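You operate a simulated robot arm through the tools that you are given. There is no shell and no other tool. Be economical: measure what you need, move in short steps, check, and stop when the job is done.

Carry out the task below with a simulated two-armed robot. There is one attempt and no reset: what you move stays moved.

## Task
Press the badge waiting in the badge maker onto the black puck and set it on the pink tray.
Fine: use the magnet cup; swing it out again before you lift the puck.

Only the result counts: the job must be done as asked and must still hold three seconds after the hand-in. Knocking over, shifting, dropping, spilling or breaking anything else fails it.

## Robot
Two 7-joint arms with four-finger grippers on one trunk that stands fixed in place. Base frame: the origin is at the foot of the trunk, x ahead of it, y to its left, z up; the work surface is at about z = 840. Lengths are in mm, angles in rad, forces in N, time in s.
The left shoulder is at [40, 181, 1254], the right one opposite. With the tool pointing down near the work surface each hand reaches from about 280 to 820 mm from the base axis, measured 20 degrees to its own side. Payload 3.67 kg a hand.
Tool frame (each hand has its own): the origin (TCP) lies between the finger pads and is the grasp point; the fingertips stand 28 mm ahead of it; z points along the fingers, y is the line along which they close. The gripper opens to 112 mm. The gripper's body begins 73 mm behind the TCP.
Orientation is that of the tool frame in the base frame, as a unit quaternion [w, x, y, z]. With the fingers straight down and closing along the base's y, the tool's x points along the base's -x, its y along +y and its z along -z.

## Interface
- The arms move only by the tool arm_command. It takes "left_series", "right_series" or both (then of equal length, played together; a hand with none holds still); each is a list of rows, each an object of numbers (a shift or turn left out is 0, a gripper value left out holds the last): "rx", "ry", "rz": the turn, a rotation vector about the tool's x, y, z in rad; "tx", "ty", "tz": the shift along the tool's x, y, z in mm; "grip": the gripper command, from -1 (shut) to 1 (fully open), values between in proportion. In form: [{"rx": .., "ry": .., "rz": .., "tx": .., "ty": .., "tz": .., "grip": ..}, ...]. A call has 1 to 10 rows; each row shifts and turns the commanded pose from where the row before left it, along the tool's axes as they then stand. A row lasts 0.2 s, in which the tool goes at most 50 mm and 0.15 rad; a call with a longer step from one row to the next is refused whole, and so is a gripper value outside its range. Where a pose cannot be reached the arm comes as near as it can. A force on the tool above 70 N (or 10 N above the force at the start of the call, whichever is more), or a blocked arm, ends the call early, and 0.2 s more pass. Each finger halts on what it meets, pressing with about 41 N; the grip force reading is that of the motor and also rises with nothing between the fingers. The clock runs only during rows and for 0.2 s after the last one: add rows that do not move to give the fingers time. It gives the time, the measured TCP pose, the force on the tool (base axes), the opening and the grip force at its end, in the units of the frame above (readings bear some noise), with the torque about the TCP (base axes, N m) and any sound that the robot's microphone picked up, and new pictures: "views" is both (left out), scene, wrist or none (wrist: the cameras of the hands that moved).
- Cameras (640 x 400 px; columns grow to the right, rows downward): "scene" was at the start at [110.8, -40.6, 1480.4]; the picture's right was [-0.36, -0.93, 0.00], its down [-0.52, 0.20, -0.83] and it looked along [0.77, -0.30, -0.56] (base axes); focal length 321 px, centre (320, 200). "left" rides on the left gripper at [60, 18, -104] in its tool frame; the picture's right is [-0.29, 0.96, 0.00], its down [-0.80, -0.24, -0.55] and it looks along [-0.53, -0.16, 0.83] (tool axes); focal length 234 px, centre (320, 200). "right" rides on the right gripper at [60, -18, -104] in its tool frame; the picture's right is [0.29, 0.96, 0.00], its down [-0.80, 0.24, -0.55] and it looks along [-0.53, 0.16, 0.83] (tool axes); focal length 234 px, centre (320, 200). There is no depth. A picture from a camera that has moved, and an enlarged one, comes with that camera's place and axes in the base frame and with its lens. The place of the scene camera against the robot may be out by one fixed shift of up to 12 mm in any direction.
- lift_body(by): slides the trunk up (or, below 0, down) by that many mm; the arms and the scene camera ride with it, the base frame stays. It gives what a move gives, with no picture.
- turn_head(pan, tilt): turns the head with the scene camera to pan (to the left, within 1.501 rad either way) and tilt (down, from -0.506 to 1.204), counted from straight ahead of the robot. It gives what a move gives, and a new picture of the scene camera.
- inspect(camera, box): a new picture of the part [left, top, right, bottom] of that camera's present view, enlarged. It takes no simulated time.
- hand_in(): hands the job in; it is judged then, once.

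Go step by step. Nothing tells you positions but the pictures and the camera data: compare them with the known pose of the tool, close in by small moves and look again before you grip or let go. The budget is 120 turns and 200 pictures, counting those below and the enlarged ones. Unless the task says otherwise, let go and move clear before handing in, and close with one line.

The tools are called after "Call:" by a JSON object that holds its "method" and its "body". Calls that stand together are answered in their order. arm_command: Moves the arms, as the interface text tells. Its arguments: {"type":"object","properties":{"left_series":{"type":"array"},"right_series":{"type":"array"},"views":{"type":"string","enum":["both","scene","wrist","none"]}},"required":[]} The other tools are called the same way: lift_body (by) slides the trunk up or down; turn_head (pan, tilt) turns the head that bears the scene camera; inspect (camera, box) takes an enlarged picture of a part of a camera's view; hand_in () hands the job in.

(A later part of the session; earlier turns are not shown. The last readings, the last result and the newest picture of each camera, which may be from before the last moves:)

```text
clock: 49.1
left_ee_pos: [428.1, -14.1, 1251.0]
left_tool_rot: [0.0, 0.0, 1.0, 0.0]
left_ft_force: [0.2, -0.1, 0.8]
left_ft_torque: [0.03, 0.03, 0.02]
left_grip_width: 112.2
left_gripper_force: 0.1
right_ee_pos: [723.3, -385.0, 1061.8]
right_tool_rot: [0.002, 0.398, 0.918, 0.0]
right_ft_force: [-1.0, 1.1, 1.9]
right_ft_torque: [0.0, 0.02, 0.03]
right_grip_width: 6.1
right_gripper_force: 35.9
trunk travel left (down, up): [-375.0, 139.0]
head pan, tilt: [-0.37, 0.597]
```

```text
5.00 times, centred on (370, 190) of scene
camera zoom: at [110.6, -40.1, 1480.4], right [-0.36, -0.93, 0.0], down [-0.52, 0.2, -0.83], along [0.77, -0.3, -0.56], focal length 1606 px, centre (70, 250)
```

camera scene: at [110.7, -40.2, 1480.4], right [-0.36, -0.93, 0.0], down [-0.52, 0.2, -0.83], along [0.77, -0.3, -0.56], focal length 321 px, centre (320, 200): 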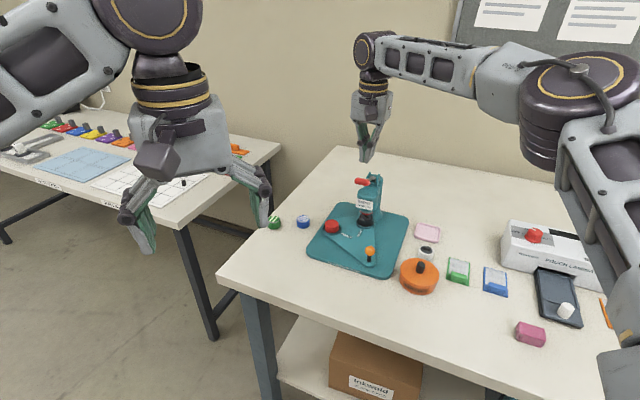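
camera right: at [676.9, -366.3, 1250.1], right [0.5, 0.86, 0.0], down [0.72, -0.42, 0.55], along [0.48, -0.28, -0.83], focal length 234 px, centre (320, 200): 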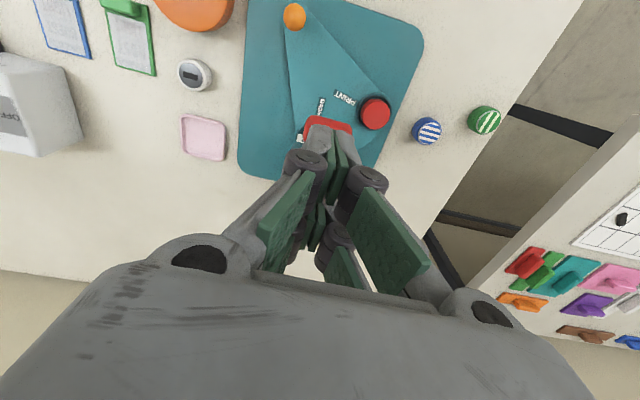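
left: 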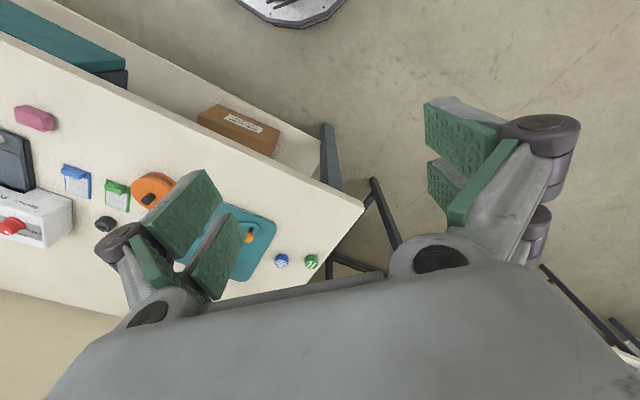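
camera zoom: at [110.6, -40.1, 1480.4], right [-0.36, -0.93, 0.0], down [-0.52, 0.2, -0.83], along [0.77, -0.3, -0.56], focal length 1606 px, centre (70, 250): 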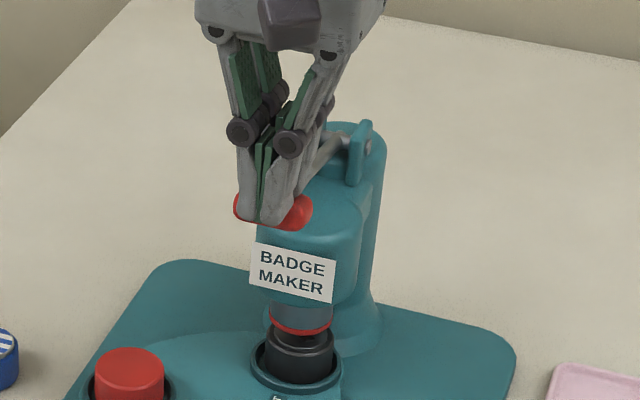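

The ram has come down nearly onto the puck. I press on, watching force and sound.

Call:
{"method": "arm_command", "body": {"right_series": [{"tz": 4}, {"tz": 4}, {"tz": 4}, {}], "views": "none"}}

Call:
{"method": "inspect", "body": {"camera": "scene", "box": [330, 150, 410, 230]}}

```text
clock: 50.1
left_ee_pos: [427.7, -14.0, 1250.7]
left_tool_rot: [0.001, -0.001, 1.0, -0.001]
left_ft_force: [0.5, -0.8, -0.1]
left_ft_torque: [0.01, 0.02, -0.02]
left_grip_width: 111.9
left_gripper_force: 0.1
right_ee_pos: [721.1, -385.8, 1050.1]
right_tool_rot: [0.001, 0.399, 0.917, 0.0]
right_ft_force: [-0.8, 6.7, 4.2]
right_ft_torque: [0.12, 0.04, 0.04]
right_grip_width: 6.2
right_gripper_force: 35.6
trunk travel left (down, up): [-375.0, 139.0]
head pan, tilt: [-0.37, 0.597]
```

```text
5.00 times, centred on (370, 190) of scene
camera zoom: at [110.5, -39.3, 1480.4], right [-0.36, -0.93, 0.0], down [-0.52, 0.2, -0.83], along [0.77, -0.3, -0.56], focal length 1606 px, centre (70, 250)
```

zoom: 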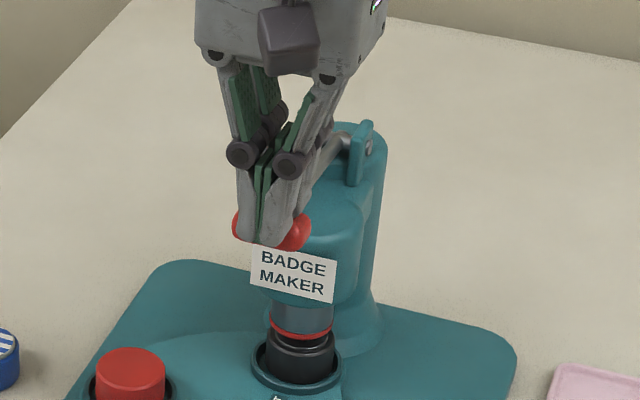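

The ram is nearly on the puck, but the bar now begins to push the finger outward. I shift inward while pressing on.

Call:
{"method": "arm_command", "body": {"right_series": [{"tx": -2, "tz": 3}, {"tx": -2, "tz": 4}, {"tx": -2, "tz": 4}, {}], "views": "none"}}

Call:
{"method": "inspect", "body": {"camera": "scene", "box": [330, 150, 410, 230]}}

```text
clock: 51.1
left_ee_pos: [426.8, -11.6, 1252.6]
left_tool_rot: [0.001, -0.001, 1.0, -0.002]
left_ft_force: [-0.7, 0.7, -1.0]
left_ft_torque: [0.0, -0.04, 0.02]
left_grip_width: 111.9
left_gripper_force: 0.0
right_ee_pos: [717.4, -386.3, 1042.0]
right_tool_rot: [0.001, 0.397, 0.918, 0.0]
right_ft_force: [-8.0, 25.6, 5.2]
right_ft_torque: [0.6, 0.2, 0.06]
right_grip_width: 6.1
right_gripper_force: 35.6
right hand out of reach, approached as far as the arm can: row 1, 3
trunk travel left (down, up): [-375.0, 139.0]
head pan, tilt: [-0.37, 0.597]
```

```text
5.00 times, centred on (370, 190) of scene
camera zoom: at [108.9, -35.9, 1480.6], right [-0.36, -0.93, 0.0], down [-0.52, 0.2, -0.83], along [0.77, -0.3, -0.56], focal length 1606 px, centre (70, 250)
```

zoom: 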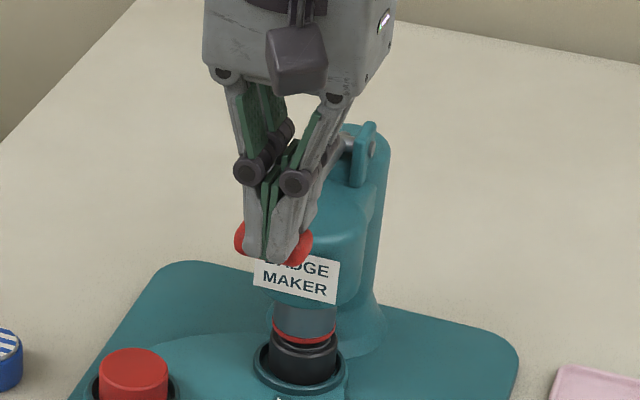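

The finger pairs have straddled the bar and pinch the rod, so pressing is poor. I open slightly, rise straight up, and will come back turned 90 degrees so that the tips press along the bar.

Call:
{"method": "arm_command", "body": {"right_series": [{"tx": 4, "grip": -0.75}, {"tz": -5}, {"tz": -15}, {"tz": -30}, {"tz": -40}, {}], "views": "none"}}

Call:
{"method": "inspect", "body": {"camera": "scene", "box": [330, 140, 410, 230]}}

Call:
{"method": "inspect", "body": {"camera": "right", "box": [250, 80, 410, 230]}}

```text
clock: 52.5
left_ee_pos: [429.3, -14.7, 1250.1]
left_tool_rot: [-0.001, 0.0, 1.0, 0.001]
left_ft_force: [-0.1, 0.5, 0.0]
left_ft_torque: [0.0, 0.03, -0.01]
left_grip_width: 111.9
left_gripper_force: 0.1
right_ee_pos: [717.0, -389.3, 1129.4]
right_tool_rot: [0.0, 0.398, 0.917, 0.001]
right_ft_force: [0.4, 0.0, -0.4]
right_ft_torque: [0.0, 0.02, 0.01]
right_grip_width: 14.0
right_gripper_force: 0.1
trunk travel left (down, up): [-375.0, 139.0]
head pan, tilt: [-0.37, 0.597]
```

```text
4.44 times, centred on (370, 185) of scene
camera zoom: at [111.9, -41.3, 1480.2], right [-0.36, -0.93, 0.0], down [-0.52, 0.2, -0.83], along [0.77, -0.3, -0.56], focal length 1427 px, centre (98, 267)
```

zoom: 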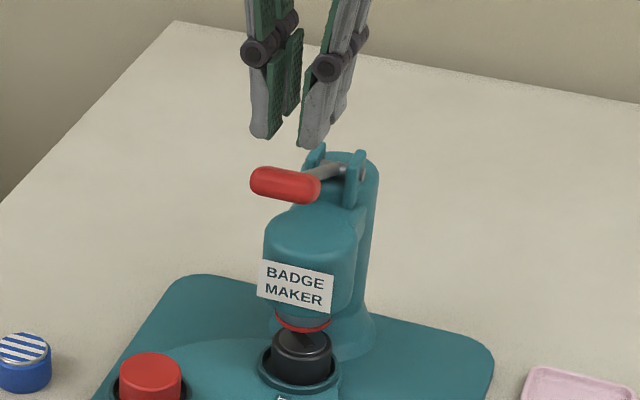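

```text
2.67 times, centred on (330, 155) of right
camera zoom: at [663.5, -356.4, 1234.5], right [0.5, 0.86, 0.0], down [0.72, -0.42, 0.55], along [0.48, -0.28, -0.83], focal length 624 px, centre (293, 320)
```

zoom: 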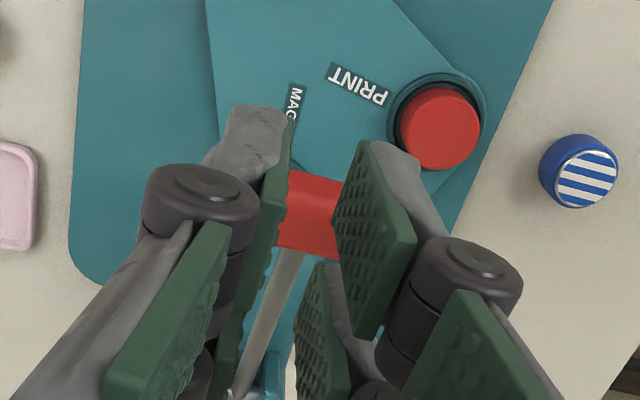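

The lever springs back and the badge is still on the ram; nothing lost. I turn the hand about 93 degrees, so both finger prongs lie along the bar, and centre over [732,-391].

Call:
{"method": "arm_command", "body": {"right_series": [{"rz": -0.147, "grip": -1}, {"rz": -0.147}, {"rz": -0.147}, {"rz": -0.147}, {"rz": -0.147}, {"rz": -0.147}, {"rz": -0.147}, {"rz": -0.147}, {"rz": -0.147}, {"rz": -0.147}], "views": "none"}}

Call:
{"method": "arm_command", "body": {"right_series": [{"rz": -0.147, "tz": 10}, {"tx": -9, "ty": -12}, {}], "views": "wrist"}}

Call:
{"method": "inspect", "body": {"camera": "scene", "box": [330, 140, 410, 230]}}

```text
clock: 54.7
left_ee_pos: [427.9, -14.9, 1251.5]
left_tool_rot: [0.0, 0.0, 1.0, 0.001]
left_ft_force: [0.2, 0.1, -0.7]
left_ft_torque: [0.01, -0.05, -0.02]
left_grip_width: 112.3
left_gripper_force: 0.0
right_ee_pos: [715.7, -388.2, 1129.7]
right_tool_rot: [0.0, -0.321, 0.947, 0.001]
right_ft_force: [0.0, 0.5, -0.3]
right_ft_torque: [0.01, -0.04, 0.0]
right_grip_width: 0.1
right_gripper_force: 35.5
trunk travel left (down, up): [-375.0, 139.0]
head pan, tilt: [-0.37, 0.597]
```

```text
clock: 55.5
left_ee_pos: [427.9, -14.9, 1251.5]
left_tool_rot: [0.0, -0.001, 1.0, 0.001]
left_ft_force: [-0.8, 0.6, 0.6]
left_ft_torque: [0.03, -0.03, -0.01]
left_grip_width: 112.1
left_gripper_force: 0.2
right_ee_pos: [728.9, -391.8, 1120.9]
right_tool_rot: [0.001, -0.388, 0.922, 0.0]
right_ft_force: [-0.9, 0.2, -0.4]
right_ft_torque: [0.01, -0.01, -0.02]
right_grip_width: 0.1
right_gripper_force: 35.6
trunk travel left (down, up): [-375.0, 139.0]
head pan, tilt: [-0.37, 0.597]
camera right: at [700.7, -444.9, 1225.3], right [-0.89, 0.46, 0.0], down [0.38, 0.74, 0.55], along [0.26, 0.49, -0.83], focal length 234 px, centre (320, 200)
```

right: 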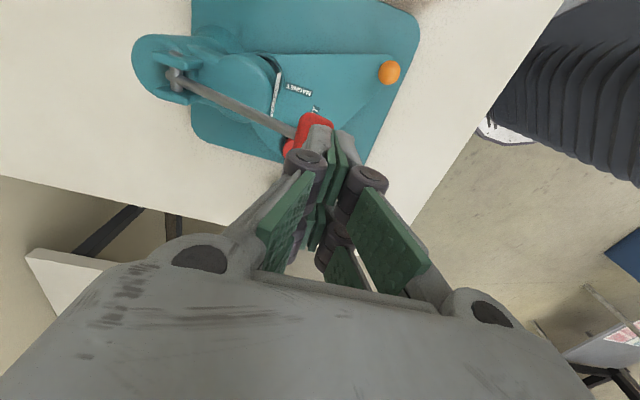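

```text
4.44 times, centred on (370, 185) of scene
camera zoom: at [110.4, -40.7, 1480.4], right [-0.36, -0.93, 0.0], down [-0.52, 0.2, -0.83], along [0.77, -0.3, -0.56], focal length 1427 px, centre (98, 267)
```

zoom: 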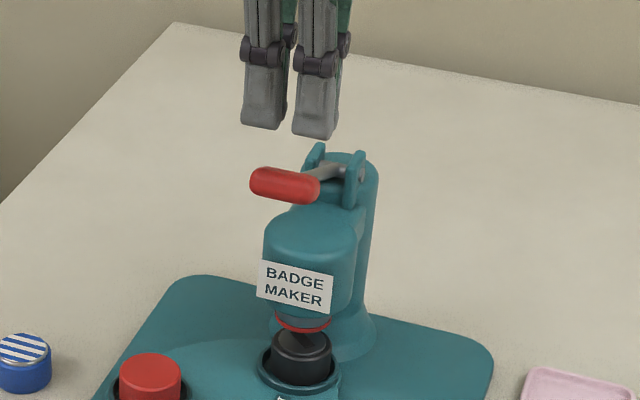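

The clear view puts the pivot at about [818,-480] and the bar centre at [732,-394], right below the fingers and aligned with them. I press down along the arc.

Call:
{"method": "arm_command", "body": {"right_series": [{"ty": -3, "tz": 14}, {"tz": 13}, {"tz": 6, "ty": 1.5}, {"tz": 6, "ty": 1.5}, {"tz": 6, "ty": 1.5}, {"tz": 6, "ty": 1.2}, {"tz": 6, "ty": 0.9}, {}], "views": "wrist"}}

Call:
{"method": "inspect", "body": {"camera": "scene", "box": [330, 140, 410, 230]}}

```text
clock: 57.3
left_ee_pos: [426.4, -12.0, 1253.9]
left_tool_rot: [0.001, 0.0, 1.0, -0.001]
left_ft_force: [-0.5, -0.2, 0.1]
left_ft_torque: [0.02, 0.02, 0.02]
left_grip_width: 112.1
left_gripper_force: 0.0
right_ee_pos: [721.6, -385.4, 1066.1]
right_tool_rot: [0.002, -0.39, 0.921, -0.001]
right_ft_force: [-13.4, 12.1, 5.9]
right_ft_torque: [0.17, 0.45, 0.2]
right_grip_width: 0.0
right_gripper_force: 35.8
right hand out of reach, approached as far as the arm can: row 1
trunk travel left (down, up): [-375.0, 139.0]
head pan, tilt: [-0.37, 0.597]
camera right: at [692.2, -439.0, 1170.7], right [-0.89, 0.46, 0.0], down [0.38, 0.74, 0.56], along [0.26, 0.49, -0.83], focal length 234 px, centre (320, 200)
```

right: 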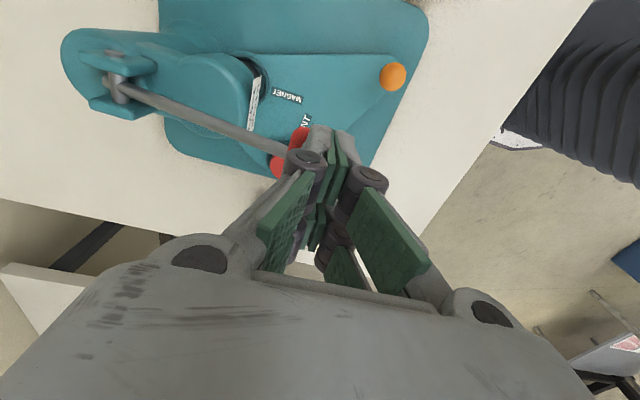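

```text
4.44 times, centred on (370, 185) of scene
camera zoom: at [107.6, -38.1, 1480.7], right [-0.36, -0.93, 0.0], down [-0.52, 0.2, -0.83], along [0.77, -0.3, -0.56], focal length 1427 px, centre (98, 267)
```

zoom: 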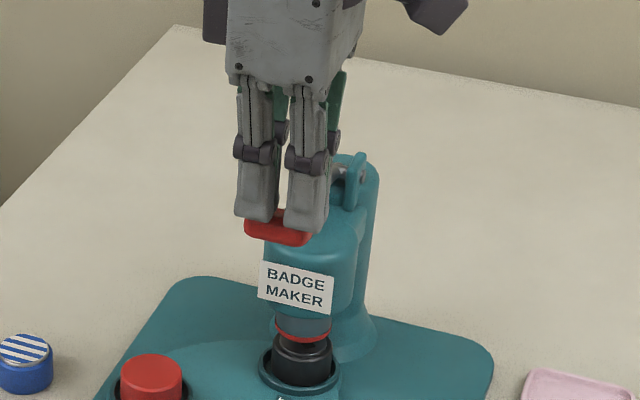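

The contact sits too far on the outer face of the bar because the arm fell short by some millimetres. I lift off, raise the trunk 60 for better reach, and come down further inward.

Call:
{"method": "arm_command", "body": {"right_series": [{"tz": -15}, {"tz": -25}, {"tz": -15}, {}], "views": "none"}}

Call:
{"method": "lift_body", "body": {"by": 60}}

```text
clock: 58.3
left_ee_pos: [430.1, -15.8, 1251.2]
left_tool_rot: [-0.001, -0.001, 1.0, 0.0]
left_ft_force: [0.1, 0.6, 0.2]
left_ft_torque: [0.02, 0.01, -0.01]
left_grip_width: 112.1
left_gripper_force: 0.1
right_ee_pos: [725.0, -389.1, 1117.8]
right_tool_rot: [0.0, -0.387, 0.922, 0.0]
right_ft_force: [0.1, 0.6, -0.2]
right_ft_torque: [-0.02, 0.01, -0.03]
right_grip_width: 0.0
right_gripper_force: 35.7
trunk travel left (down, up): [-375.0, 139.0]
head pan, tilt: [-0.37, 0.597]
```

```text
clock: 59.3
left_ee_pos: [429.9, -15.3, 1311.4]
left_tool_rot: [0.0, 0.0, 1.0, 0.0]
left_ft_force: [-0.1, 0.7, -0.7]
left_ft_torque: [0.0, -0.02, 0.04]
left_grip_width: 112.1
left_gripper_force: 0.1
right_ee_pos: [724.0, -388.1, 1179.6]
right_tool_rot: [0.0, -0.388, 0.922, 0.0]
right_ft_force: [0.4, -0.4, -0.5]
right_ft_torque: [-0.01, -0.02, -0.01]
right_grip_width: 0.1
right_gripper_force: 35.3
trunk travel left (down, up): [-435.0, 79.0]
head pan, tilt: [-0.37, 0.597]
```

Now I move inward about 11 mm and down to just above the bar, then check the position.

Call:
{"method": "arm_command", "body": {"right_series": [{"tz": 40}, {"tz": 30}, {"ty": -11, "tz": 8}, {}], "views": "wrist"}}

Call:
{"method": "inspect", "body": {"camera": "right", "box": [240, 70, 380, 180]}}

```text
clock: 60.3
left_ee_pos: [430.0, -16.1, 1312.4]
left_tool_rot: [-0.001, 0.0, 1.0, 0.001]
left_ft_force: [0.1, 0.1, 0.4]
left_ft_torque: [-0.01, 0.0, 0.01]
left_grip_width: 112.0
left_gripper_force: 0.1
right_ee_pos: [720.2, -396.1, 1103.0]
right_tool_rot: [0.001, -0.388, 0.922, 0.0]
right_ft_force: [-0.1, 0.0, 0.3]
right_ft_torque: [0.02, 0.02, 0.03]
right_grip_width: 0.1
right_gripper_force: 35.4
right hand out of reach, approached as far as the arm can: row 2, 3
trunk travel left (down, up): [-435.0, 79.0]
head pan, tilt: [-0.37, 0.597]
camera right: at [691.4, -450.2, 1207.6], right [-0.89, 0.46, 0.0], down [0.38, 0.74, 0.55], along [0.26, 0.49, -0.83], focal length 234 px, centre (320, 200)
```

right: 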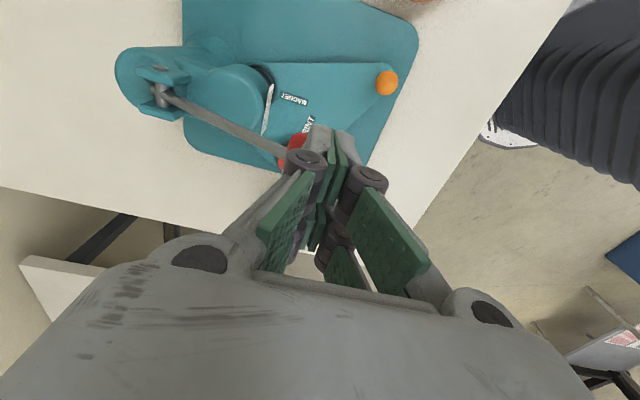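

```text
3.64 times, centred on (310, 125) of right
camera zoom: at [691.4, -450.2, 1207.6], right [-0.89, 0.46, 0.0], down [0.38, 0.74, 0.55], along [0.26, 0.49, -0.83], focal length 852 px, centre (356, 473)
```

zoom: 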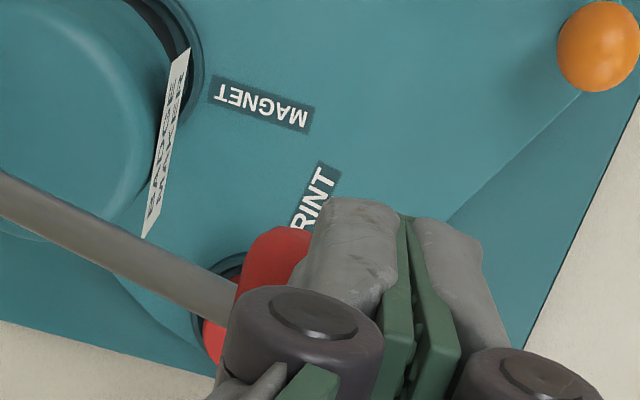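

Reach got worse, so instead I lean the hand outward about the bar axis by 0.3 rad, which brings the wrist closer to the robot and makes the tips press slightly inward.

Call:
{"method": "arm_command", "body": {"right_series": [{"tz": -25}, {"rx": 0.1}, {"rx": 0.1}, {"rx": 0.1}, {}], "views": "none"}}

```text
clock: 61.5
left_ee_pos: [430.2, -15.1, 1311.9]
left_tool_rot: [-0.001, 0.0, 1.0, 0.001]
left_ft_force: [0.7, 0.5, 0.1]
left_ft_torque: [0.02, -0.04, 0.01]
left_grip_width: 111.9
left_gripper_force: 0.1
right_ee_pos: [719.7, -396.7, 1128.3]
right_tool_rot: [0.058, -0.383, 0.911, -0.138]
right_ft_force: [0.4, 1.1, 0.0]
right_ft_torque: [-0.03, 0.0, -0.03]
right_grip_width: 0.1
right_gripper_force: 36.1
trunk travel left (down, up): [-435.0, 79.0]
head pan, tilt: [-0.37, 0.597]
```

The tilt is in. I shift to just above the bar, about [727.5,-390,1104], and verify.

Call:
{"method": "arm_command", "body": {"right_series": [{"tx": -10.4, "ty": 6.5, "tz": 12}, {"tz": 11}, {}], "views": "wrist"}}

Call:
{"method": "inspect", "body": {"camera": "scene", "box": [330, 150, 410, 240]}}

```text
clock: 62.3
left_ee_pos: [428.1, -15.7, 1312.3]
left_tool_rot: [0.001, 0.0, 1.0, 0.0]
left_ft_force: [0.1, -0.2, -0.2]
left_ft_torque: [-0.01, 0.01, 0.03]
left_grip_width: 112.1
left_gripper_force: 0.1
right_ee_pos: [727.7, -389.2, 1105.9]
right_tool_rot: [0.058, -0.383, 0.911, -0.138]
right_ft_force: [0.0, -0.4, -0.7]
right_ft_torque: [0.03, -0.04, -0.02]
right_grip_width: 0.0
right_gripper_force: 35.9
trunk travel left (down, up): [-435.0, 79.0]
head pan, tilt: [-0.37, 0.597]
camera right: at [676.4, -421.2, 1210.8], right [-0.86, 0.43, -0.28], down [0.28, 0.84, 0.46], along [0.44, 0.31, -0.84], focal length 234 px, centre (320, 200)
```

right: 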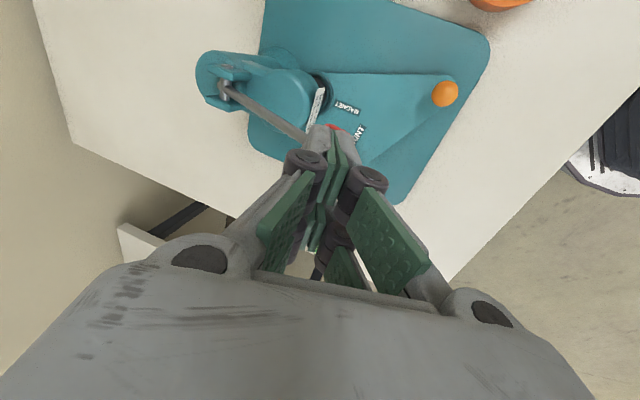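

```text
4.44 times, centred on (370, 195) of scene
camera zoom: at [110.4, -40.6, 1541.2], right [-0.36, -0.93, 0.0], down [-0.52, 0.2, -0.83], along [0.77, -0.3, -0.56], focal length 1427 px, centre (98, 222)
```

zoom: 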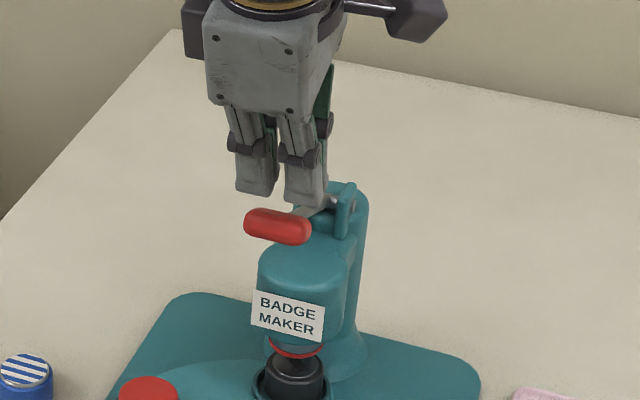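

Reach is fine and the tips are over the bar. I press down in small rows.

Call:
{"method": "arm_command", "body": {"right_series": [{"ty": 1.48, "tz": 4.77}, {"ty": 1.48, "tz": 4.77}, {"ty": 1.48, "tz": 4.77}, {"ty": 2.4, "tz": 4.5}, {"ty": 2.4, "tz": 4.5}, {"ty": 2.4, "tz": 4.5}, {"ty": 2.4, "tz": 4.5}, {}], "views": "none"}}

Call:
{"method": "inspect", "body": {"camera": "scene", "box": [330, 160, 410, 250]}}

```text
clock: 64.1
left_ee_pos: [427.6, -12.1, 1312.6]
left_tool_rot: [0.001, -0.001, 1.0, 0.0]
left_ft_force: [0.2, -0.4, -0.1]
left_ft_torque: [0.01, 0.0, -0.01]
left_grip_width: 112.2
left_gripper_force: 0.0
right_ee_pos: [723.3, -384.5, 1071.0]
right_tool_rot: [0.058, -0.383, 0.911, -0.139]
right_ft_force: [-10.6, 9.3, 5.1]
right_ft_torque: [0.28, 0.29, 0.0]
right_grip_width: 0.0
right_gripper_force: 35.7
trunk travel left (down, up): [-435.0, 79.0]
head pan, tilt: [-0.37, 0.597]
```

```text
4.44 times, centred on (370, 205) of scene
camera zoom: at [108.3, -38.5, 1541.4], right [-0.36, -0.93, 0.0], down [-0.52, 0.2, -0.83], along [0.77, -0.3, -0.56], focal length 1427 px, centre (98, 178)
```

zoom: 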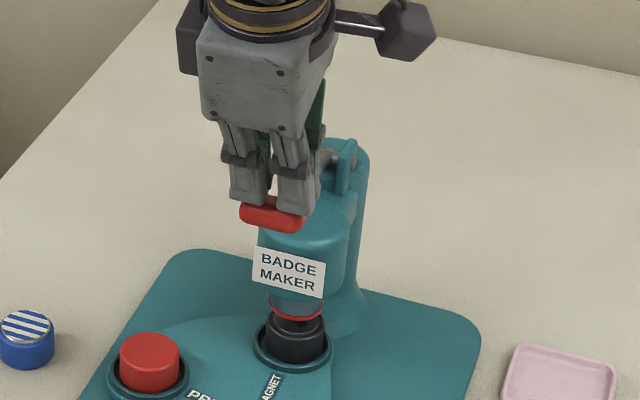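

The outward force suggests the bar travels outward faster than my path and drags the tip by friction. I give way outward a few millimetres and read the force again.

Call:
{"method": "arm_command", "body": {"right_series": [{"ty": 2.9, "tz": -0.9}, {}], "views": "none"}}

Call:
{"method": "arm_command", "body": {"right_series": [{"ty": 4.3, "tz": 3.9}, {}], "views": "wrist"}}

```text
clock: 64.7
left_ee_pos: [429.5, -13.7, 1313.0]
left_tool_rot: [0.0, 0.0, 1.0, 0.0]
left_ft_force: [0.4, -0.4, -0.4]
left_ft_torque: [0.0, 0.0, -0.04]
left_grip_width: 112.0
left_gripper_force: 0.0
right_ee_pos: [722.5, -384.2, 1071.3]
right_tool_rot: [0.059, -0.384, 0.911, -0.139]
right_ft_force: [-2.3, 6.2, 3.9]
right_ft_torque: [0.16, 0.11, -0.07]
right_grip_width: 0.0
right_gripper_force: 35.7
trunk travel left (down, up): [-435.0, 79.0]
head pan, tilt: [-0.37, 0.597]
```

```text
clock: 65.3
left_ee_pos: [428.9, -14.7, 1313.8]
left_tool_rot: [0.001, 0.0, 1.0, -0.001]
left_ft_force: [-0.6, -0.4, 0.3]
left_ft_torque: [0.0, -0.01, -0.01]
left_grip_width: 112.1
left_gripper_force: 0.0
right_ee_pos: [720.2, -383.5, 1065.5]
right_tool_rot: [0.058, -0.383, 0.911, -0.139]
right_ft_force: [0.2, 2.2, 2.8]
right_ft_torque: [0.03, 0.07, -0.04]
right_grip_width: 0.1
right_gripper_force: 35.8
trunk travel left (down, up): [-435.0, 79.0]
head pan, tilt: [-0.37, 0.597]
camera right: at [669.0, -414.1, 1170.9], right [-0.86, 0.43, -0.28], down [0.28, 0.84, 0.46], along [0.44, 0.31, -0.84], focal length 234 px, centre (320, 200)
```

right: 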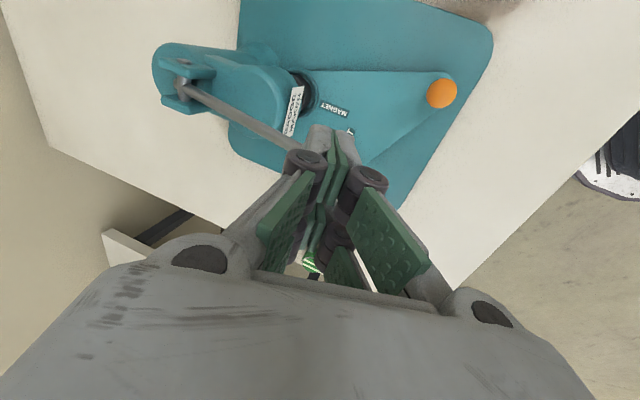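

The force fell; the bar follows well now. I continue down on an arc with a decreasing outward share.

Call:
{"method": "arm_command", "body": {"right_series": [{"ty": 2.9, "tz": 4.3}, {"ty": 2.4, "tz": 4.5}, {"ty": 2, "tz": 4.6}, {"ty": 1.5, "tz": 4.8}, {}], "views": "none"}}

Call:
{"method": "inspect", "body": {"camera": "scene", "box": [330, 160, 410, 250]}}

```text
clock: 66.5
left_ee_pos: [427.9, -14.0, 1313.0]
left_tool_rot: [0.0, 0.0, 1.0, 0.0]
left_ft_force: [0.5, 0.1, -0.3]
left_ft_torque: [-0.01, -0.02, -0.02]
left_grip_width: 112.0
left_gripper_force: 0.1
right_ee_pos: [717.2, -380.6, 1045.0]
right_tool_rot: [0.058, -0.384, 0.911, -0.138]
right_ft_force: [-5.4, 4.4, 2.9]
right_ft_torque: [0.1, 0.18, -0.05]
right_grip_width: 0.0
right_gripper_force: 35.7
trunk travel left (down, up): [-435.0, 79.0]
head pan, tilt: [-0.37, 0.597]
```

```text
4.44 times, centred on (370, 205) of scene
camera zoom: at [109.3, -39.6, 1541.3], right [-0.36, -0.93, 0.0], down [-0.52, 0.2, -0.83], along [0.77, -0.3, -0.56], focal length 1427 px, centre (98, 178)
```

zoom: 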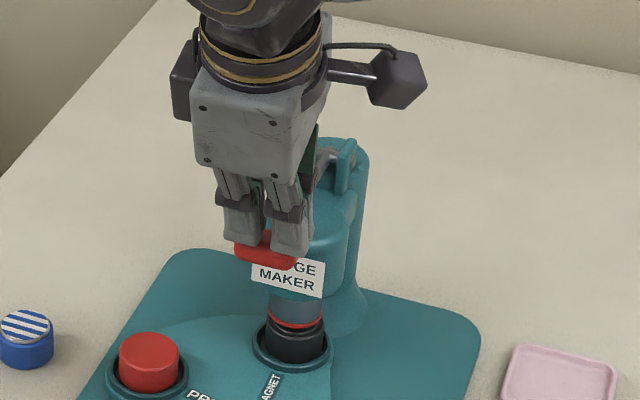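

The ram is nearly on the puck. I keep pressing in small steps.

Call:
{"method": "arm_command", "body": {"right_series": [{"ty": 1.6, "tz": 3.8}, {"ty": 1.4, "tz": 3.8}, {"ty": 1.2, "tz": 3.8}, {}], "views": "none"}}

Call:
{"method": "inspect", "body": {"camera": "scene", "box": [330, 160, 410, 250]}}

```text
clock: 67.5
left_ee_pos: [428.9, -15.9, 1312.2]
left_tool_rot: [0.0, 0.0, 1.0, 0.0]
left_ft_force: [-0.1, 0.2, -0.1]
left_ft_torque: [0.0, -0.02, -0.02]
left_grip_width: 111.7
left_gripper_force: 0.1
right_ee_pos: [719.2, -380.1, 1033.2]
right_tool_rot: [0.058, -0.383, 0.911, -0.139]
right_ft_force: [1.1, -0.7, 2.4]
right_ft_torque: [-0.03, -0.05, 0.01]
right_grip_width: 0.0
right_gripper_force: 35.8
trunk travel left (down, up): [-435.0, 79.0]
head pan, tilt: [-0.37, 0.597]
```

```text
4.44 times, centred on (370, 205) of scene
camera zoom: at [110.8, -40.5, 1541.2], right [-0.36, -0.93, 0.0], down [-0.52, 0.2, -0.83], along [0.77, -0.3, -0.56], focal length 1427 px, centre (98, 178)
```

zoom: 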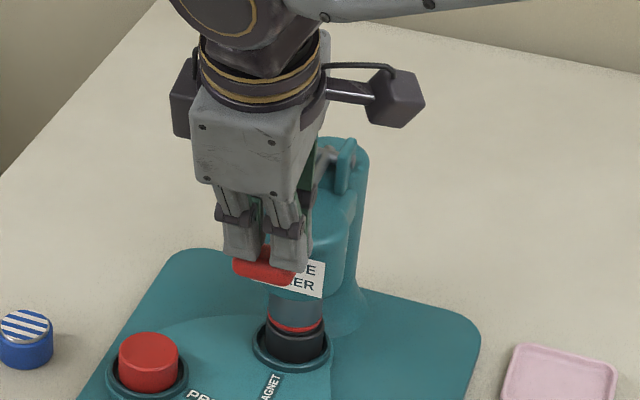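

Forces are small and balanced, and the ram is about to touch. I go on.

Call:
{"method": "arm_command", "body": {"right_series": [{"ty": 0.9, "tz": 3.9}, {"ty": 0.7, "tz": 3.9}, {"ty": 0.6, "tz": 4}, {}], "views": "none"}}

Call:
{"method": "inspect", "body": {"camera": "scene", "box": [330, 160, 410, 250]}}

```text
clock: 68.5
left_ee_pos: [428.0, -14.0, 1313.0]
left_tool_rot: [0.0, 0.0, 1.0, 0.0]
left_ft_force: [0.5, 0.4, 0.1]
left_ft_torque: [0.02, -0.04, -0.01]
left_grip_width: 112.0
left_gripper_force: 0.0
right_ee_pos: [717.2, -380.3, 1021.2]
right_tool_rot: [0.058, -0.384, 0.911, -0.137]
right_ft_force: [-1.4, 0.8, 2.4]
right_ft_torque: [0.02, 0.06, 0.0]
right_grip_width: 0.2
right_gripper_force: 35.7
trunk travel left (down, up): [-435.0, 79.0]
head pan, tilt: [-0.37, 0.597]
```

```text
4.44 times, centred on (370, 205) of scene
camera zoom: at [110.2, -40.2, 1541.2], right [-0.36, -0.93, 0.0], down [-0.52, 0.2, -0.83], along [0.77, -0.3, -0.56], focal length 1427 px, centre (98, 178)
```

zoom: 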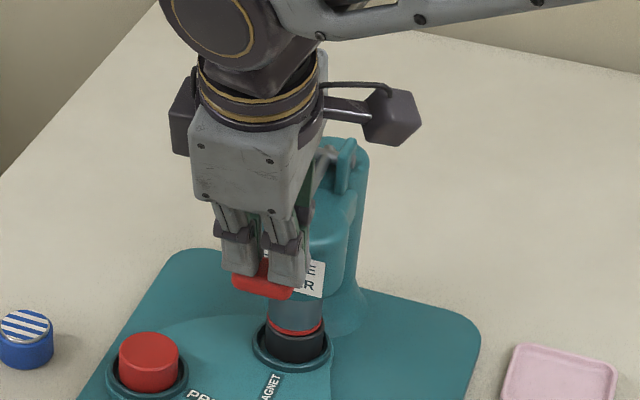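

The ram is at the puck's top. I continue pressing.

Call:
{"method": "arm_command", "body": {"right_series": [{"ty": 0.5, "tz": 4}, {"ty": 0.3, "tz": 4}, {"ty": 0.2, "tz": 4}, {}], "views": "none"}}

Call:
{"method": "inspect", "body": {"camera": "scene", "box": [330, 160, 410, 250]}}

```text
clock: 69.5
left_ee_pos: [428.8, -14.7, 1312.2]
left_tool_rot: [0.0, 0.0, 1.0, 0.0]
left_ft_force: [-0.4, 0.6, 1.0]
left_ft_torque: [0.0, 0.01, 0.01]
left_grip_width: 111.8
left_gripper_force: 0.1
right_ee_pos: [716.9, -383.8, 1010.5]
right_tool_rot: [0.059, -0.384, 0.911, -0.138]
right_ft_force: [0.7, 1.4, 2.3]
right_ft_torque: [0.0, 0.0, -0.01]
right_grip_width: 0.3
right_gripper_force: 36.3
right hand out of reach, approached as far as the arm can: row 3
trunk travel left (down, up): [-435.0, 79.0]
head pan, tilt: [-0.37, 0.597]
```

```text
4.44 times, centred on (370, 205) of scene
camera zoom: at [110.8, -40.1, 1541.2], right [-0.36, -0.93, 0.0], down [-0.52, 0.2, -0.83], along [0.77, -0.3, -0.56], focal length 1427 px, centre (98, 178)
```

zoom: 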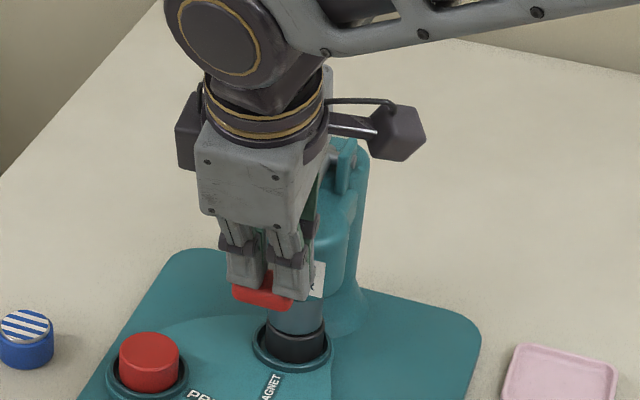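

The ram now meets the puck. The arm is at its reach limit here, so I press further by lowering the trunk in small steps.

Call:
{"method": "lift_body", "body": {"by": -6}}

Call:
{"method": "inspect", "body": {"camera": "scene", "box": [330, 160, 410, 250]}}

```text
clock: 70.0
left_ee_pos: [428.7, -15.9, 1305.6]
left_tool_rot: [0.0, -0.001, 1.0, 0.0]
left_ft_force: [0.4, 0.5, 0.2]
left_ft_torque: [0.06, 0.0, -0.01]
left_grip_width: 111.8
left_gripper_force: 0.1
right_ee_pos: [718.2, -384.2, 1005.0]
right_tool_rot: [0.058, -0.384, 0.911, -0.138]
right_ft_force: [0.4, -0.9, 3.8]
right_ft_torque: [0.0, -0.02, 0.0]
right_grip_width: 0.0
right_gripper_force: 35.5
trunk travel left (down, up): [-429.0, 85.0]
head pan, tilt: [-0.37, 0.597]
```

```text
4.44 times, centred on (370, 205) of scene
camera zoom: at [110.5, -40.2, 1535.0], right [-0.36, -0.93, 0.0], down [-0.52, 0.2, -0.83], along [0.77, -0.3, -0.56], focal length 1427 px, centre (98, 178)
```

zoom: 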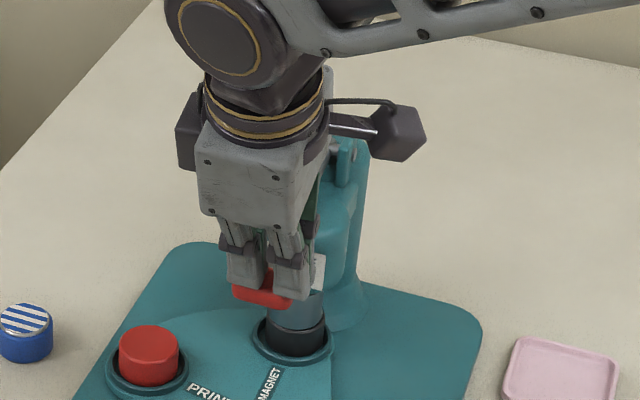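

Still on the bar with rising force. I lower a bit more.

Call:
{"method": "lift_body", "body": {"by": -8}}

Call:
{"method": "inspect", "body": {"camera": "scene", "box": [340, 170, 400, 240]}}

```text
clock: 70.6
left_ee_pos: [424.1, -14.0, 1299.6]
left_tool_rot: [0.0, 0.0, 1.0, -0.001]
left_ft_force: [-0.3, 0.2, -0.2]
left_ft_torque: [0.02, -0.02, 0.02]
left_grip_width: 112.0
left_gripper_force: 0.1
right_ee_pos: [716.3, -384.1, 1003.7]
right_tool_rot: [0.063, -0.382, 0.911, -0.14]
right_ft_force: [-0.5, -5.7, 36.2]
right_ft_torque: [-0.3, 0.1, -0.02]
right_grip_width: 0.0
right_gripper_force: 36.1
trunk travel left (down, up): [-421.0, 93.0]
head pan, tilt: [-0.37, 0.597]
```

```text
5.71 times, centred on (370, 205) of scene
camera zoom: at [106.7, -39.2, 1527.4], right [-0.36, -0.93, 0.0], down [-0.52, 0.2, -0.83], along [0.77, -0.3, -0.56], focal length 1835 px, centre (34, 171)
```

zoom: 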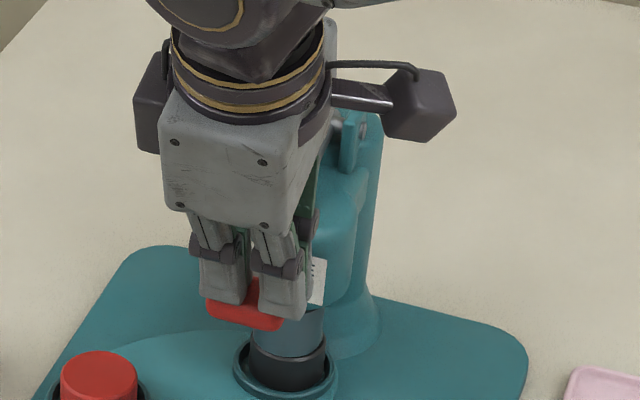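

Firm resistance of 36 N: the ram is down on the puck. I press a little harder to be sure the badge seats.

Call:
{"method": "lift_body", "body": {"by": -4}}

Call:
{"method": "arm_command", "body": {"right_series": [{}, {}], "views": "none"}}

```text
clock: 71.2
left_ee_pos: [423.1, -14.2, 1296.2]
left_tool_rot: [0.002, -0.001, 1.0, -0.001]
left_ft_force: [-0.1, -0.3, 0.0]
left_ft_torque: [-0.01, 0.02, -0.02]
left_grip_width: 111.9
left_gripper_force: 0.1
right_ee_pos: [716.5, -384.5, 1003.0]
right_tool_rot: [0.065, -0.382, 0.911, -0.142]
right_ft_force: [0.3, -8.0, 51.1]
right_ft_torque: [-0.45, 0.14, -0.03]
right_grip_width: 0.0
right_gripper_force: 36.0
trunk travel left (down, up): [-417.0, 97.0]
head pan, tilt: [-0.37, 0.597]
```

```text
clock: 71.8
left_ee_pos: [422.3, -12.6, 1295.8]
left_tool_rot: [0.002, -0.001, 1.0, -0.001]
left_ft_force: [0.2, 0.0, -0.1]
left_ft_torque: [0.0, 0.02, 0.02]
left_grip_width: 112.1
left_gripper_force: 0.0
right_ee_pos: [716.4, -383.5, 1003.0]
right_tool_rot: [0.065, -0.382, 0.911, -0.142]
right_ft_force: [0.4, -7.2, 50.8]
right_ft_torque: [-0.4, 0.13, -0.04]
right_grip_width: 0.0
right_gripper_force: 35.8
trunk travel left (down, up): [-417.0, 97.0]
head pan, tilt: [-0.37, 0.597]
```

The press holds at 51 N. I let the lever come up by raising the hand gently, then look at the ram and puck.

Call:
{"method": "arm_command", "body": {"right_series": [{"ty": -3, "tz": -9.5}, {"ty": -2, "tz": -9.5}, {"ty": -3, "tz": -9.5}, {"ty": -3, "tz": -9.5}, {"ty": -3, "tz": -9.5}, {"ty": -3, "tz": -14}, {"ty": -3, "tz": -19}, {"ty": 5, "tz": -30}, {"ty": 5, "tz": -30}, {}]}}

Call:
{"method": "inspect", "body": {"camera": "scene", "box": [330, 170, 410, 250]}}

```text
clock: 74.0
left_ee_pos: [429.1, -15.4, 1292.9]
left_tool_rot: [0.0, 0.0, 1.0, 0.0]
left_ft_force: [0.7, 0.2, 0.4]
left_ft_torque: [-0.01, -0.02, 0.01]
left_grip_width: 112.0
left_gripper_force: 0.1
right_ee_pos: [695.1, -361.8, 1130.1]
right_tool_rot: [0.059, -0.384, 0.911, -0.137]
right_ft_force: [0.3, 0.0, 0.1]
right_ft_torque: [0.02, 0.01, -0.03]
right_grip_width: 0.1
right_gripper_force: 35.4
trunk travel left (down, up): [-417.0, 97.0]
head pan, tilt: [-0.37, 0.597]
camera scene: at [111.5, -40.8, 1522.8], right [-0.36, -0.93, 0.0], down [-0.52, 0.2, -0.83], along [0.77, -0.3, -0.56], focal length 321 px, centre (320, 200)
camera right: at [643.8, -394.1, 1235.1], right [-0.86, 0.43, -0.28], down [0.28, 0.84, 0.46], along [0.44, 0.31, -0.84], focal length 234 px, centre (320, 200)
```

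scene: 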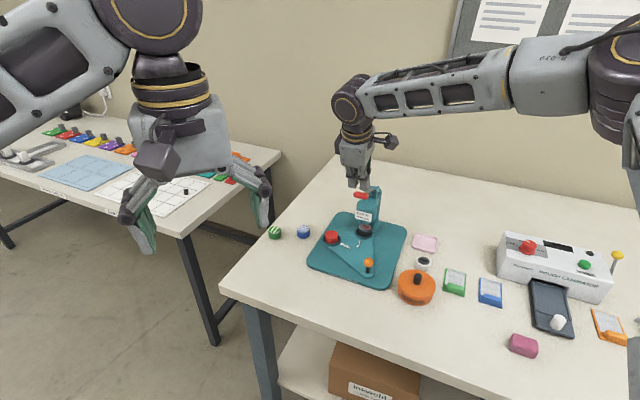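
right: 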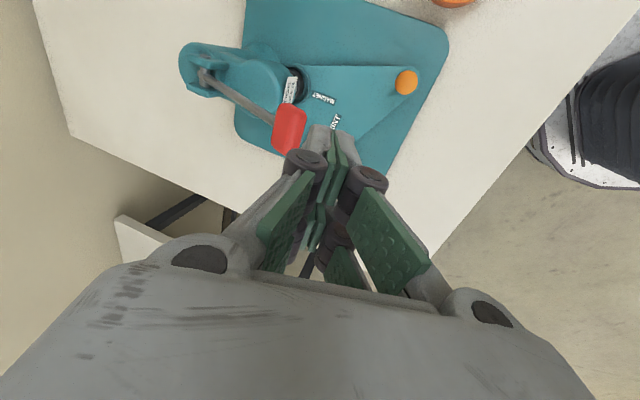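

```text
5.00 times, centred on (370, 210) of scene
camera zoom: at [111.5, -40.8, 1522.8], right [-0.36, -0.93, 0.0], down [-0.52, 0.2, -0.83], along [0.77, -0.3, -0.56], focal length 1606 px, centre (70, 150)
```

zoom: 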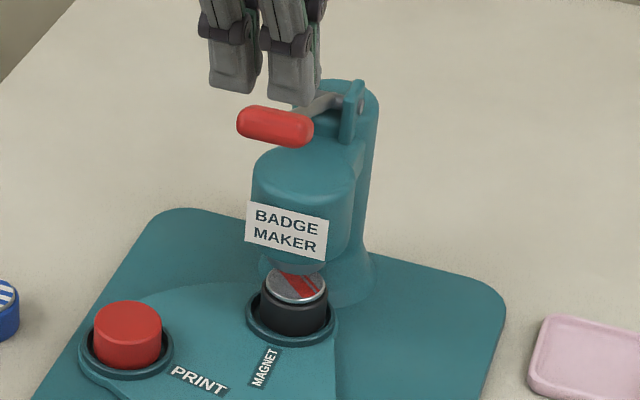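

The badge now shows on the black puck and the lever is up. Next I pull away, straighten the hand and go back to the orange knob to swing the cup out.

Call:
{"method": "arm_command", "body": {"right_series": [{"ty": 30, "tz": -25}, {"rx": -0.1, "ty": 20}, {"rx": -0.1}, {"rx": -0.1}, {"tx": 22, "ty": 20, "tz": -25}, {"tx": 22, "ty": 20, "tz": -25}, {}], "views": "none"}}

Call:
{"method": "arm_command", "body": {"right_series": [{"rz": 0.147}, {"rz": 0.147}, {"rz": 0.147}, {"rz": 0.147}, {"rz": 0.147}, {"rz": 0.147}, {"rz": 0.147}, {"rz": 0.147}, {"rz": 0.147}, {"rz": 0.147}], "views": "none"}}

Call:
{"method": "lift_body", "body": {"by": -192}}

Call:
{"method": "arm_command", "body": {"right_series": [{"rz": 0.147, "grip": -0.1}, {"ry": -0.12}, {"ry": -0.12}, {"ry": -0.11}, {}]}}

```text
clock: 75.5
left_ee_pos: [429.4, -14.1, 1293.3]
left_tool_rot: [-0.001, -0.001, 1.0, -0.001]
left_ft_force: [1.2, -0.4, -0.2]
left_ft_torque: [0.02, 0.03, 0.0]
left_grip_width: 112.4
left_gripper_force: 0.0
right_ee_pos: [597.2, -325.4, 1187.4]
right_tool_rot: [0.0, -0.388, 0.921, 0.0]
right_ft_force: [0.6, 0.0, -0.9]
right_ft_torque: [0.0, 0.03, 0.02]
right_grip_width: 0.0
right_gripper_force: 35.1
trunk travel left (down, up): [-417.0, 97.0]
head pan, tilt: [-0.37, 0.597]
```

```text
clock: 77.8
left_ee_pos: [428.2, -14.3, 1294.2]
left_tool_rot: [0.0, 0.001, 1.0, 0.0]
left_ft_force: [0.7, -0.2, -0.3]
left_ft_torque: [-0.01, 0.0, 0.02]
left_grip_width: 111.8
left_gripper_force: 0.0
right_ee_pos: [596.0, -328.0, 1189.8]
right_tool_rot: [0.002, 0.331, 0.943, 0.0]
right_ft_force: [0.7, 0.3, 0.4]
right_ft_torque: [0.03, 0.0, -0.01]
right_grip_width: 0.1
right_gripper_force: 35.3
trunk travel left (down, up): [-417.0, 97.0]
head pan, tilt: [-0.37, 0.597]
```

```text
clock: 79.8
left_ee_pos: [428.4, -15.0, 1103.0]
left_tool_rot: [0.0, 0.0, 1.0, 0.0]
left_ft_force: [-0.7, -0.4, 0.3]
left_ft_torque: [0.03, -0.01, 0.0]
left_grip_width: 112.0
left_gripper_force: 0.0
right_ee_pos: [595.7, -326.8, 997.0]
right_tool_rot: [0.0, 0.33, 0.944, 0.001]
right_ft_force: [0.6, -0.2, -0.1]
right_ft_torque: [-0.03, 0.02, 0.0]
right_grip_width: 0.0
right_gripper_force: 36.2
trunk travel left (down, up): [-225.0, 289.0]
head pan, tilt: [-0.37, 0.597]
```

```text
clock: 81.0
left_ee_pos: [429.0, -15.7, 1102.4]
left_tool_rot: [0.0, 0.0, 1.0, 0.0]
left_ft_force: [-0.5, 0.3, 0.7]
left_ft_torque: [0.01, 0.04, 0.03]
left_grip_width: 112.0
left_gripper_force: 0.1
right_ee_pos: [596.3, -327.6, 996.7]
right_tool_rot: [0.161, 0.392, 0.903, -0.069]
right_ft_force: [0.4, -0.2, -0.1]
right_ft_torque: [-0.01, -0.02, -0.04]
right_grip_width: 50.6
right_gripper_force: 0.0
trunk travel left (down, up): [-225.0, 289.0]
head pan, tilt: [-0.37, 0.597]
camera scene: at [111.0, -40.9, 1331.5], right [-0.36, -0.93, 0.0], down [-0.52, 0.2, -0.83], along [0.77, -0.3, -0.56], focal length 321 px, centre (320, 200)
camera right: at [520.1, -270.8, 1074.8], right [0.51, 0.85, -0.1], down [0.56, -0.24, 0.8], along [0.65, -0.46, -0.6], focal length 234 px, centre (320, 200)
```

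scene: 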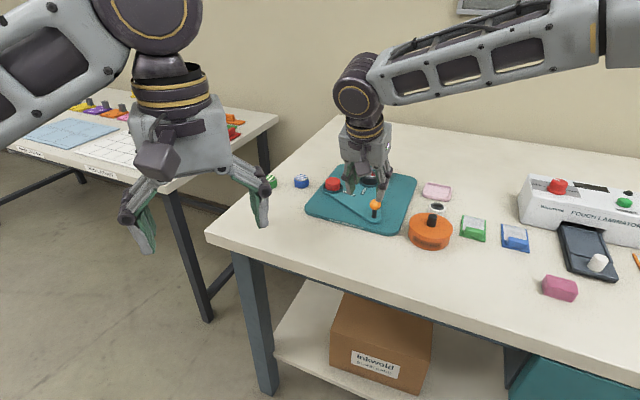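
right: 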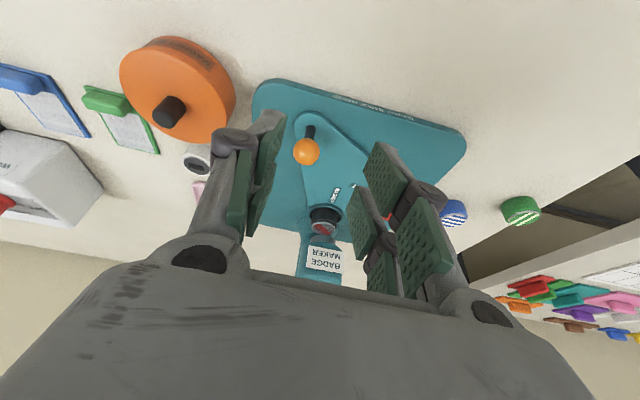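

The ball is at [638,-379,899]. I advance along the tool axis to straddle it.

Call:
{"method": "arm_command", "body": {"right_series": [{"tx": -28.4, "ty": -4.6}, {"tz": 40}, {"tz": 35}, {"tz": 20}, {"tz": 9.4}, {}], "views": "wrist"}}

```text
clock: 82.5
left_ee_pos: [429.0, -15.2, 1102.8]
left_tool_rot: [-0.001, 0.0, 1.0, 0.0]
left_ft_force: [-0.2, -0.4, 0.5]
left_ft_torque: [-0.01, -0.04, -0.03]
left_grip_width: 112.0
left_gripper_force: 0.1
right_ee_pos: [633.8, -376.2, 909.6]
right_tool_rot: [0.16, 0.392, 0.903, -0.069]
right_ft_force: [-0.2, -0.4, 0.4]
right_ft_torque: [-0.02, -0.05, 0.04]
right_grip_width: 50.3
right_gripper_force: 0.0
trunk travel left (down, up): [-225.0, 289.0]
head pan, tilt: [-0.37, 0.597]
camera right: at [558.8, -319.4, 986.8], right [0.51, 0.85, -0.1], down [0.56, -0.24, 0.79], along [0.65, -0.46, -0.6], focal length 234 px, centre (320, 200)
```

right: 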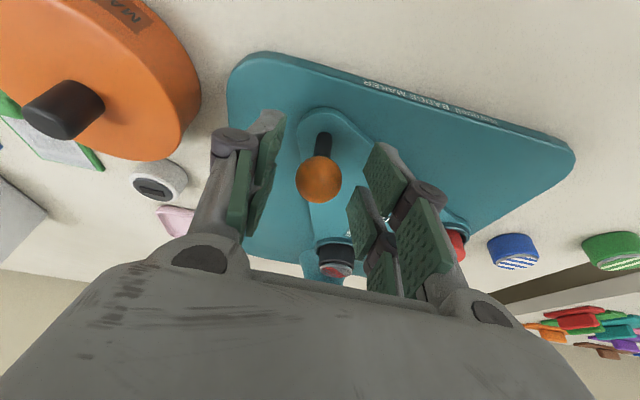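

The ball is between the fingers again. I swing back along the same arc, first half.

Call:
{"method": "arm_command", "body": {"right_series": [{"tx": 5.3, "ty": 7.3, "tz": -1.9}, {"tx": 5.4, "ty": 7.4, "tz": -2}, {"tx": 4.2, "ty": 9.1, "tz": -1.5}, {"tx": 4.2, "ty": 9.2, "tz": -1.6}, {"tx": 2, "ty": 9.9, "tz": -0.7}, {"tx": 2.1, "ty": 10, "tz": -0.8}, {}], "views": "wrist"}}

```text
clock: 84.0
left_ee_pos: [428.3, -15.6, 1103.5]
left_tool_rot: [0.0, 0.001, 1.0, 0.0]
left_ft_force: [0.9, 0.0, 0.3]
left_ft_torque: [0.02, 0.05, -0.01]
left_grip_width: 111.9
left_gripper_force: 0.0
right_ee_pos: [657.1, -320.4, 908.6]
right_tool_rot: [0.161, 0.392, 0.903, -0.069]
right_ft_force: [-0.4, 0.6, 0.3]
right_ft_torque: [-0.01, -0.02, 0.01]
right_grip_width: 50.4
right_gripper_force: 0.0
trunk travel left (down, up): [-225.0, 289.0]
head pan, tilt: [-0.37, 0.597]
camera right: at [581.2, -264.6, 987.1], right [0.51, 0.85, -0.1], down [0.56, -0.24, 0.79], along [0.65, -0.46, -0.6], focal length 234 px, centre (320, 200)
```

right: 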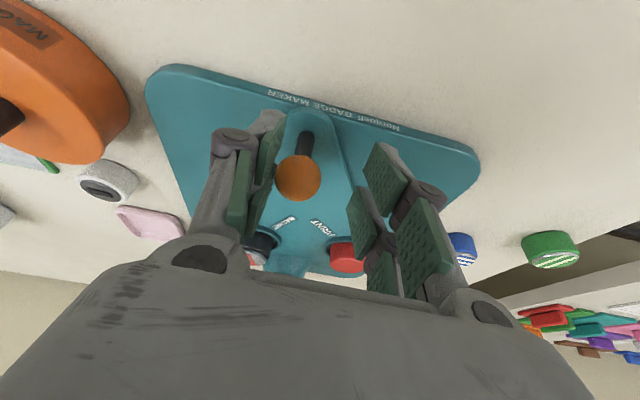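

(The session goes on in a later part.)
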